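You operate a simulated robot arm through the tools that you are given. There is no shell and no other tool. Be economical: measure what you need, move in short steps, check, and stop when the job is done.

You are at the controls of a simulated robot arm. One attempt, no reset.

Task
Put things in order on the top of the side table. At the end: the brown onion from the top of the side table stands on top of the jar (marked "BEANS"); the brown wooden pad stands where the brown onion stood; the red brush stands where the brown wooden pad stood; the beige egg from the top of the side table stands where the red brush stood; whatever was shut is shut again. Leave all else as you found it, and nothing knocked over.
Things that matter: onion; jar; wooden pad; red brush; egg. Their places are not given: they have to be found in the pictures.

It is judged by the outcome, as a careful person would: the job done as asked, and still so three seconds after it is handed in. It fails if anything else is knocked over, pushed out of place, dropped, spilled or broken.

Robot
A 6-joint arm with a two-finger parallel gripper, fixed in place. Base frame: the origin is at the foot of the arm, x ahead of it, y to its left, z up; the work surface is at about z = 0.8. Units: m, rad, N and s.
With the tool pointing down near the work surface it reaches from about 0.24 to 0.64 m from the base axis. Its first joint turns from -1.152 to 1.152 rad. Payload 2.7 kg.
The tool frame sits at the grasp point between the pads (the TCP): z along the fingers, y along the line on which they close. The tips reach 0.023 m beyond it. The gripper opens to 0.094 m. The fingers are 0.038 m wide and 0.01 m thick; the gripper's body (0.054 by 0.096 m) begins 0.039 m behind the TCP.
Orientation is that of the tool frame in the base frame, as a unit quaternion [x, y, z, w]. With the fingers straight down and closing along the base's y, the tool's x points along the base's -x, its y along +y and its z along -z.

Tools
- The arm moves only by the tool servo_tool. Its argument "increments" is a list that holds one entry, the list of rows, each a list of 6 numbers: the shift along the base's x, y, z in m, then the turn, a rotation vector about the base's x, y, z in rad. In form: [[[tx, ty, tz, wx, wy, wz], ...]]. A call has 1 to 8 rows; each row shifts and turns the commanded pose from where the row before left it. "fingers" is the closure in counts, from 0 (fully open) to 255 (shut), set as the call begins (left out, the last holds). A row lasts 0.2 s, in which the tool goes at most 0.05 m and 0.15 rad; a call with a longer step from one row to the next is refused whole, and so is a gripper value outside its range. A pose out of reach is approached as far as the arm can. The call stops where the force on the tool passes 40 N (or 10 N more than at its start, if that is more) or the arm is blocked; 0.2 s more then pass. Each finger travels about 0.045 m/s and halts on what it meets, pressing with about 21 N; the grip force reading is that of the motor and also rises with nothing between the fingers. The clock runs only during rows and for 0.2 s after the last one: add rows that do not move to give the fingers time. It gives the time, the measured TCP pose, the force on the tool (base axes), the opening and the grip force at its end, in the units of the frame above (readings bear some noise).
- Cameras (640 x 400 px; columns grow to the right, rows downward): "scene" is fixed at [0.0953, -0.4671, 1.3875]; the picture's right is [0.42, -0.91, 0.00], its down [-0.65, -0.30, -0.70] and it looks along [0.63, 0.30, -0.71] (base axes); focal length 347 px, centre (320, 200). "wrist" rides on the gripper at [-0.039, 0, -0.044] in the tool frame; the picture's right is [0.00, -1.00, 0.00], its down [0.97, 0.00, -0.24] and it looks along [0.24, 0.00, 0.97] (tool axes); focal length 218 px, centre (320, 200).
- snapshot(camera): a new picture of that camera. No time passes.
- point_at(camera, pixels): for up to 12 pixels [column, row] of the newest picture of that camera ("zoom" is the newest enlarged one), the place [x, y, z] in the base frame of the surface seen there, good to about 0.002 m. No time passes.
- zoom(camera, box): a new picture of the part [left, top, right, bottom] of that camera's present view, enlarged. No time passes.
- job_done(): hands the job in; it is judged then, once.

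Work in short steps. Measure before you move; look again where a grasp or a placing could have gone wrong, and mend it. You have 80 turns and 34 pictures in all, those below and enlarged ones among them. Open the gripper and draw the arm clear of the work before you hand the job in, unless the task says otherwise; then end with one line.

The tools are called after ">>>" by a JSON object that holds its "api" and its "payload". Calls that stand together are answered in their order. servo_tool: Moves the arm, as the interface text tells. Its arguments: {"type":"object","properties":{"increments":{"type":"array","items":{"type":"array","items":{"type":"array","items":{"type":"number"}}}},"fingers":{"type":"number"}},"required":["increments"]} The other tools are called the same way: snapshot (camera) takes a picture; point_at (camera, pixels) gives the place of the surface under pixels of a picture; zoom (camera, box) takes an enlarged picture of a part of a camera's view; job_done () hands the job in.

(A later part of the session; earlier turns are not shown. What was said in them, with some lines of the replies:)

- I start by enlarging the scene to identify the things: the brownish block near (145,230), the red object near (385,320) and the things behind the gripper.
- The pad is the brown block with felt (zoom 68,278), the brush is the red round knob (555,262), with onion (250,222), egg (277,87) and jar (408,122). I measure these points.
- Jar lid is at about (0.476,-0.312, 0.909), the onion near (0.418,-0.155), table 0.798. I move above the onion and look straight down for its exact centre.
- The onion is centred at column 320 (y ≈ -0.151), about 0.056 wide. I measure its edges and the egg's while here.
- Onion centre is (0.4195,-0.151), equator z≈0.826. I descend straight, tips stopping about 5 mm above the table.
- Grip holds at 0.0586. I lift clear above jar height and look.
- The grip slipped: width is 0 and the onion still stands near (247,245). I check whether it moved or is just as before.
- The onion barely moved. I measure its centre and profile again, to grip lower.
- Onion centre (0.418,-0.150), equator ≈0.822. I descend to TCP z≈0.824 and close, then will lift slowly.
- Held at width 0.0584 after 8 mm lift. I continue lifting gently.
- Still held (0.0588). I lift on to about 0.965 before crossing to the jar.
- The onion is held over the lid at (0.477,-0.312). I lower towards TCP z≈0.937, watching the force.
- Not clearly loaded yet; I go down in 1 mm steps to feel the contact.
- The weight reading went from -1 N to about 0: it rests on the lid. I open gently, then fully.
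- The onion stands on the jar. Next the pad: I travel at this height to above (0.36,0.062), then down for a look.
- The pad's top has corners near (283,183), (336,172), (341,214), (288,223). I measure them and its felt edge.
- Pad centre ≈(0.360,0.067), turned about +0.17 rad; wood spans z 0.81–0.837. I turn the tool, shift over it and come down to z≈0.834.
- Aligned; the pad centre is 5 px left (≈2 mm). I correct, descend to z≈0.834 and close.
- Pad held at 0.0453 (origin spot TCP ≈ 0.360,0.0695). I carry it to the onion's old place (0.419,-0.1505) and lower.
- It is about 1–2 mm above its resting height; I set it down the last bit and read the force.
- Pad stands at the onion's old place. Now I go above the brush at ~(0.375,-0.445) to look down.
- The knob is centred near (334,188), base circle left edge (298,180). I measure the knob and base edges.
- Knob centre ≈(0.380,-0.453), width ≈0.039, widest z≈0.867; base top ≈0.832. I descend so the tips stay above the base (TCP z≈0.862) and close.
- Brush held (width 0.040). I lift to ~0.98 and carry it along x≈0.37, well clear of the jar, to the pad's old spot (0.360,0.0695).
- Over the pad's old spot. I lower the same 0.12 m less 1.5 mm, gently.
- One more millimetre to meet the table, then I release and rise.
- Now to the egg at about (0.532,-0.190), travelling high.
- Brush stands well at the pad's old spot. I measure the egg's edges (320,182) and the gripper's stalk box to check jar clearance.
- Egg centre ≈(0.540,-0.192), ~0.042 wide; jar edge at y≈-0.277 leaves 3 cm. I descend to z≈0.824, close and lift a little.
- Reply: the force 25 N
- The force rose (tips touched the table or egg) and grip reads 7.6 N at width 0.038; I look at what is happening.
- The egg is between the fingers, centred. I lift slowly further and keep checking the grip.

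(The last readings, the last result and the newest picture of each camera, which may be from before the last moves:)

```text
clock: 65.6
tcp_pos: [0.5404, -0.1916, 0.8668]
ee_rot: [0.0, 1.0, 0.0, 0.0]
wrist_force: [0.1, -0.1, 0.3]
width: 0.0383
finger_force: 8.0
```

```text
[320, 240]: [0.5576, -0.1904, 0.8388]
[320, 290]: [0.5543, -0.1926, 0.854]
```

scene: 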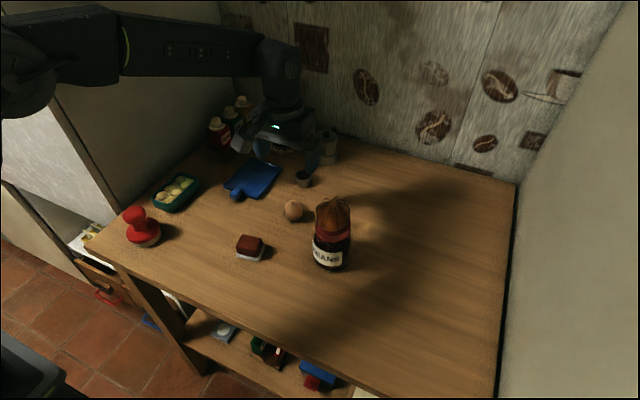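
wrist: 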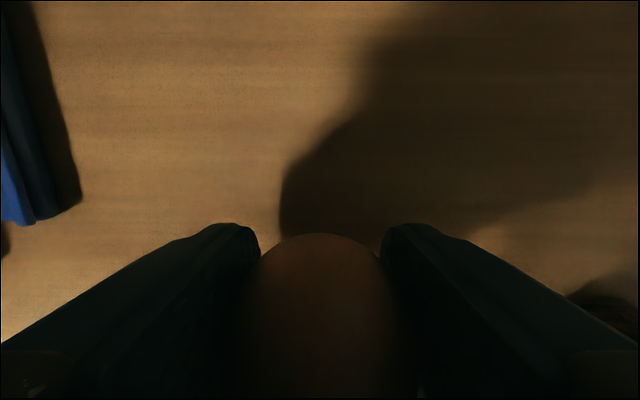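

Still held. I lift to ~1.045 smoothly.

>>> {"api": "servo_tool", "payload": {"increments": [[[0, 0, 0.008, 0, 0, 0], [0, 0, 0.014, 0, 0, 0], [0, 0, 0.02, 0, 0, 0], [0, 0, 0.024, 0, 0, 0], [0, 0, 0.024, 0, 0, 0], [0, 0, 0.02, 0, 0, 0], [0, 0, 0.014, 0, 0, 0], [0, 0, 0.008, 0, 0, 0]]]}}

>>> {"api": "servo_tool", "payload": {"increments": [[[0, 0, 0.008, 0, 0, 0], [0, 0, 0.012, 0, 0, 0], [-0.008, -0.002, 0.012, 0, 0, 0], [-0.014, -0.005, 0.008, 0, 0, 0], [-0.022, -0.008, 0.004, 0, 0, 0], [-0.026, -0.009, 0, 0, 0, 0], [-0.026, -0.009, 0, 0, 0, 0], [-0.026, -0.009, 0, 0, 0, 0]]]}}

>>> {"api": "snapshot", "payload": {"camera": "scene"}}

```text
clock: 67.4
tcp_pos: [0.5383, -0.191, 1.0009]
ee_rot: [0.0, 1.0, -0.001, 0.001]
wrist_force: [0.0, -1.2, -0.2]
width: 0.0381
finger_force: 7.9
```

```text
clock: 69.2
tcp_pos: [0.4164, -0.231, 1.0414]
ee_rot: [0.0, 1.0, 0.0, 0.0]
wrist_force: [-0.8, -0.2, -0.8]
width: 0.038
finger_force: 8.1
```

```text
5 pictures are left
```

scene: 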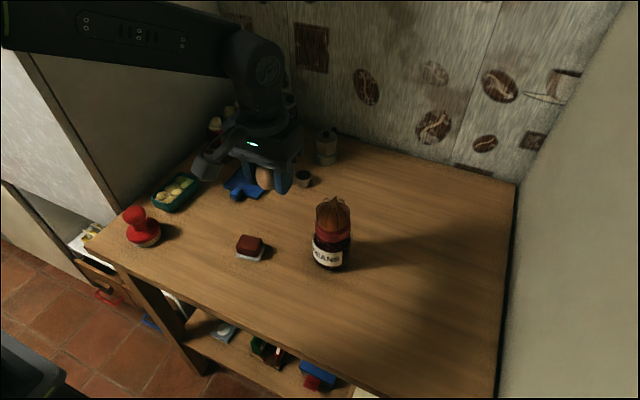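

The egg is held, clear of all. I carry it in front of the jar to the brush's old spot (0.380,-0.453).

>>> {"api": "servo_tool", "payload": {"increments": [[[-0.018, -0.008, 0, 0, 0, 0], [-0.0175, -0.02, 0, 0, 0, 0], [0, -0.035, 0, 0, 0, 0], [0, -0.04, 0, 0, 0, 0], [0, -0.04, 0, 0, 0, 0], [0, -0.036, 0, 0, 0, 0], [0, -0.028, 0, 0, 0, 0], [0, -0.014, 0, 0, 0, 0]]]}}

>>> {"api": "servo_tool", "payload": {"increments": [[[0, 0, -0.02, 0, 0, 0], [0, 0, -0.035, 0, 0, 0], [0, 0, -0.04, 0, 0, 0], [0, 0, -0.035, 0, 0, 0], [0, 0, -0.03, 0, 0, 0], [0, 0, -0.02, 0, 0, 0], [0, 0, -0.012, 0, 0, 0], [0, 0, 0, 0, 0, 0]]]}}

```text
clock: 71.0
tcp_pos: [0.3805, -0.4558, 1.0428]
ee_rot: [0.0, 1.0, 0.0, 0.0]
wrist_force: [0.7, -0.7, -0.6]
width: 0.0385
finger_force: 8.0
```

```text
clock: 72.8
tcp_pos: [0.3837, -0.4532, 0.8479]
ee_rot: [0.0, 1.0, -0.001, 0.0]
wrist_force: [0.3, 0.8, -1.0]
width: 0.0383
finger_force: 7.9
```

I look at how the egg hangs before setting it down, then step on down to about 0.827.

>>> {"api": "servo_tool", "payload": {"increments": [[[-0.001, 0, -0.01, 0, 0, 0], [0, 0, -0.007, 0, 0, 0], [0, 0, -0.004, 0, 0, 0], [0, 0, 0, 0, 0, 0]]]}}

>>> {"api": "zoom", "payload": {"camera": "scene", "box": [330, 265, 450, 365]}}

```text
clock: 73.8
tcp_pos: [0.3803, -0.4538, 0.8288]
ee_rot: [0.0, 1.0, 0.0, 0.0]
wrist_force: [0.1, 0.7, -0.8]
width: 0.0382
finger_force: 8.2
```

```text
4.00 times, centred on (390, 315) of scene
```

zoom: 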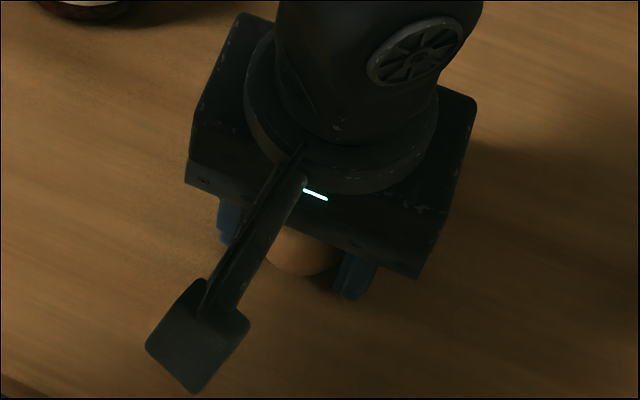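

Now 1 mm steps down, feeling for contact.

>>> {"api": "servo_tool", "payload": {"increments": [[[0, 0, -0.001, 0, 0, 0], [0, 0, -0.001, 0, 0, 0], [0, 0, 0, 0, 0, 0]]]}}

>>> {"api": "servo_tool", "payload": {"increments": [[[0, 0, -0.001, 0, 0, 0], [0, 0, 0, 0, 0, 0]]]}}

>>> {"api": "servo_tool", "payload": {"increments": [[[0, 0, -0.001, 0, 0, 0], [0, 0, 0, 0, 0, 0]]]}}

```text
clock: 74.6
tcp_pos: [0.38, -0.4543, 0.8282]
ee_rot: [0.001, 1.0, 0.0, 0.0]
wrist_force: [0.1, -0.1, -0.4]
width: 0.038
finger_force: 8.0
```

```text
clock: 75.2
tcp_pos: [0.3791, -0.454, 0.8264]
ee_rot: [-0.001, 1.0, 0.001, 0.0]
wrist_force: [-0.5, -0.5, -0.8]
width: 0.0385
finger_force: 8.5
```

```text
clock: 75.8
tcp_pos: [0.3801, -0.4531, 0.8269]
ee_rot: [0.0, 1.0, -0.001, 0.0]
wrist_force: [0.1, 0.1, -0.8]
width: 0.038
finger_force: 8.4
```

No contact yet; further 1 mm steps.

>>> {"api": "servo_tool", "payload": {"increments": [[[0, 0, -0.001, 0, 0, 0], [0, 0, 0, 0, 0, 0]]]}}

>>> {"api": "servo_tool", "payload": {"increments": [[[0, 0, -0.001, 0, 0, 0], [0, 0, 0, 0, 0, 0]]]}}

```text
clock: 76.4
tcp_pos: [0.3791, -0.4536, 0.8243]
ee_rot: [0.0, 1.0, 0.0, 0.0]
wrist_force: [-0.2, -0.3, -0.5]
width: 0.0384
finger_force: 7.4
```

```text
clock: 77.0
tcp_pos: [0.3805, -0.4514, 0.824]
ee_rot: [0.0, 1.0, 0.0, 0.0]
wrist_force: [-0.2, 0.2, -0.9]
width: 0.0382
finger_force: 7.4
```

One more millimetre and check.

>>> {"api": "servo_tool", "payload": {"increments": [[[0, 0, -0.001, 0, 0, 0], [0, 0, 0, 0, 0, 0]]]}}

```text
clock: 77.6
tcp_pos: [0.38, -0.4528, 0.8219]
ee_rot: [0.0, 1.0, 0.0, 0.0]
wrist_force: [-0.3, 0.9, 1.3]
width: 0.0381
finger_force: 8.4
```

Contact begins (+1.3 N). I open gently in stages, staying in place.

>>> {"api": "servo_tool", "payload": {"increments": [[[0, 0, 0, 0, 0, 0], [0, 0, 0, 0, 0, 0], [0, 0, 0, 0, 0, 0]]], "fingers": 140}}

>>> {"api": "servo_tool", "payload": {"increments": [[[0, 0, 0, 0, 0, 0], [0, 0, 0, 0, 0, 0], [0, 0, 0, 0, 0, 0], [0, 0, 0, 0, 0, 0], [0, 0, 0, 0, 0, 0]]], "fingers": 0}}

>>> {"api": "servo_tool", "payload": {"increments": [[[0, 0, 0.01, 0, 0, 0], [0, 0, 0.03, 0, 0, 0], [0, 0, 0.045, 0, 0, 0], [0, 0, 0.045, 0, 0, 0], [0, 0, 0.045, 0, 0, 0], [0, 0, 0.045, 0, 0, 0], [0, 0, 0.03, 0, 0, 0]]]}}

>>> {"api": "snapshot", "payload": {"camera": "wrist"}}

```text
clock: 78.4
tcp_pos: [0.3791, -0.4521, 0.823]
ee_rot: [0.0, 1.0, -0.002, 0.002]
wrist_force: [0.6, -1.4, 2.9]
width: 0.042
finger_force: 0.0
```

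```text
clock: 79.6
tcp_pos: [0.379, -0.4523, 0.8229]
ee_rot: [-0.001, 1.0, -0.001, 0.001]
wrist_force: [0.7, -0.7, 4.1]
width: 0.0937
finger_force: 0.1
```

```text
clock: 81.2
tcp_pos: [0.3814, -0.4567, 1.0696]
ee_rot: [0.0, 1.0, 0.0, 0.0]
wrist_force: [0.0, 0.1, 1.4]
width: 0.0941
finger_force: 0.1
```

```text
3 pictures are left
```

wrist: 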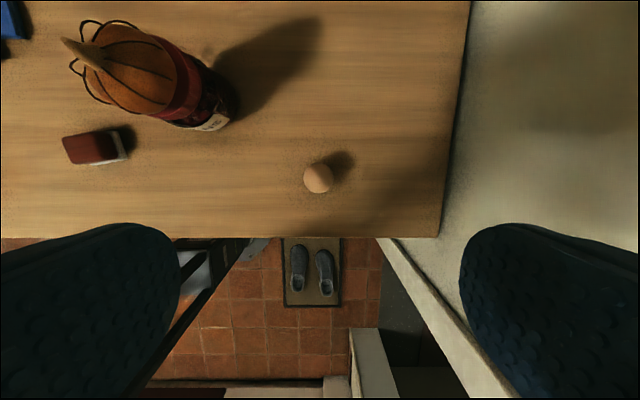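

The egg stands at (318,178). I draw the arm back toward the start pose and take a last look.

>>> {"api": "point_at", "payload": {"camera": "wrist", "pixels": [[318, 178], [305, 178], [331, 178], [318, 165], [318, 191]]}}

>>> {"api": "servo_tool", "payload": {"increments": [[[-0.01, 0.03, 0.01, 0, 0, 0], [-0.01, 0.045, 0.005, 0, 0, 0], [-0.01, 0.045, 0, 0, 0, 0], [0, 0.045, 0, 0, 0, 0], [0, 0.045, 0, 0, 0, 0], [0, 0.045, 0, 0, 0, 0], [0, 0.03, 0, 0, 0, 0], [0, 0, 0, 0, 0, 0]]]}}

>>> {"api": "snapshot", "payload": {"camera": "scene"}}

>>> {"api": "zoom", "payload": {"camera": "scene", "box": [220, 170, 460, 370]}}

```text
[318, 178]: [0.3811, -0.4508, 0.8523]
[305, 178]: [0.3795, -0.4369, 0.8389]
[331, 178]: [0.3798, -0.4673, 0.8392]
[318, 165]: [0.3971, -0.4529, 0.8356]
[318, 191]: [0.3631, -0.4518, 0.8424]
```

```text
clock: 83.0
tcp_pos: [0.349, -0.1697, 1.0879]
ee_rot: [0.0, 1.0, 0.0, 0.0]
wrist_force: [0.6, -0.5, 0.1]
width: 0.094
finger_force: 0.0
```

```text
2 pictures are left
```

scene: 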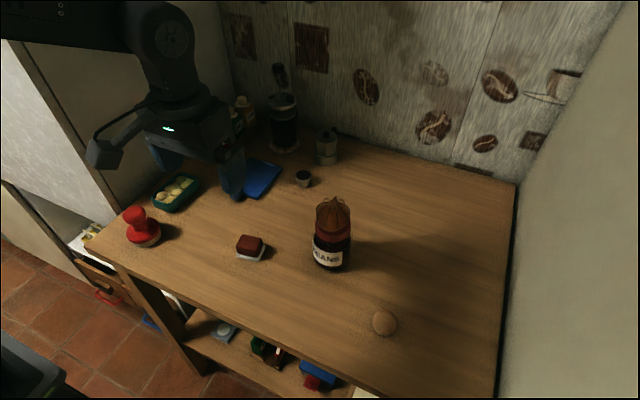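

```text
2.00 times, centred on (340, 270) of scene
```

zoom: 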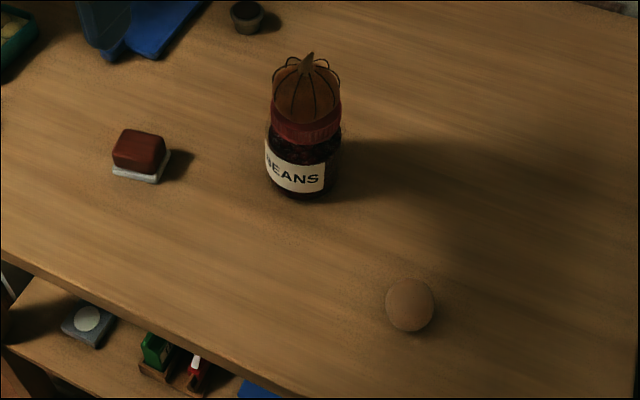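

All four things stand in their new places: onion on the jar, pad at the onion's spot, brush at the pad's spot, egg at (0.380,-0.452). The gripper is open and the arm is clear, so I hand the job in.

>>> {"api": "job_done", "payload": {}}

```text
The job is handed in.
```

The onion stands on the BEANS jar, the pad where the onion stood, the brush where the pad stood and the egg where the brush stood; nothing was knocked over, no shut thing was opened, and the job is handed in.
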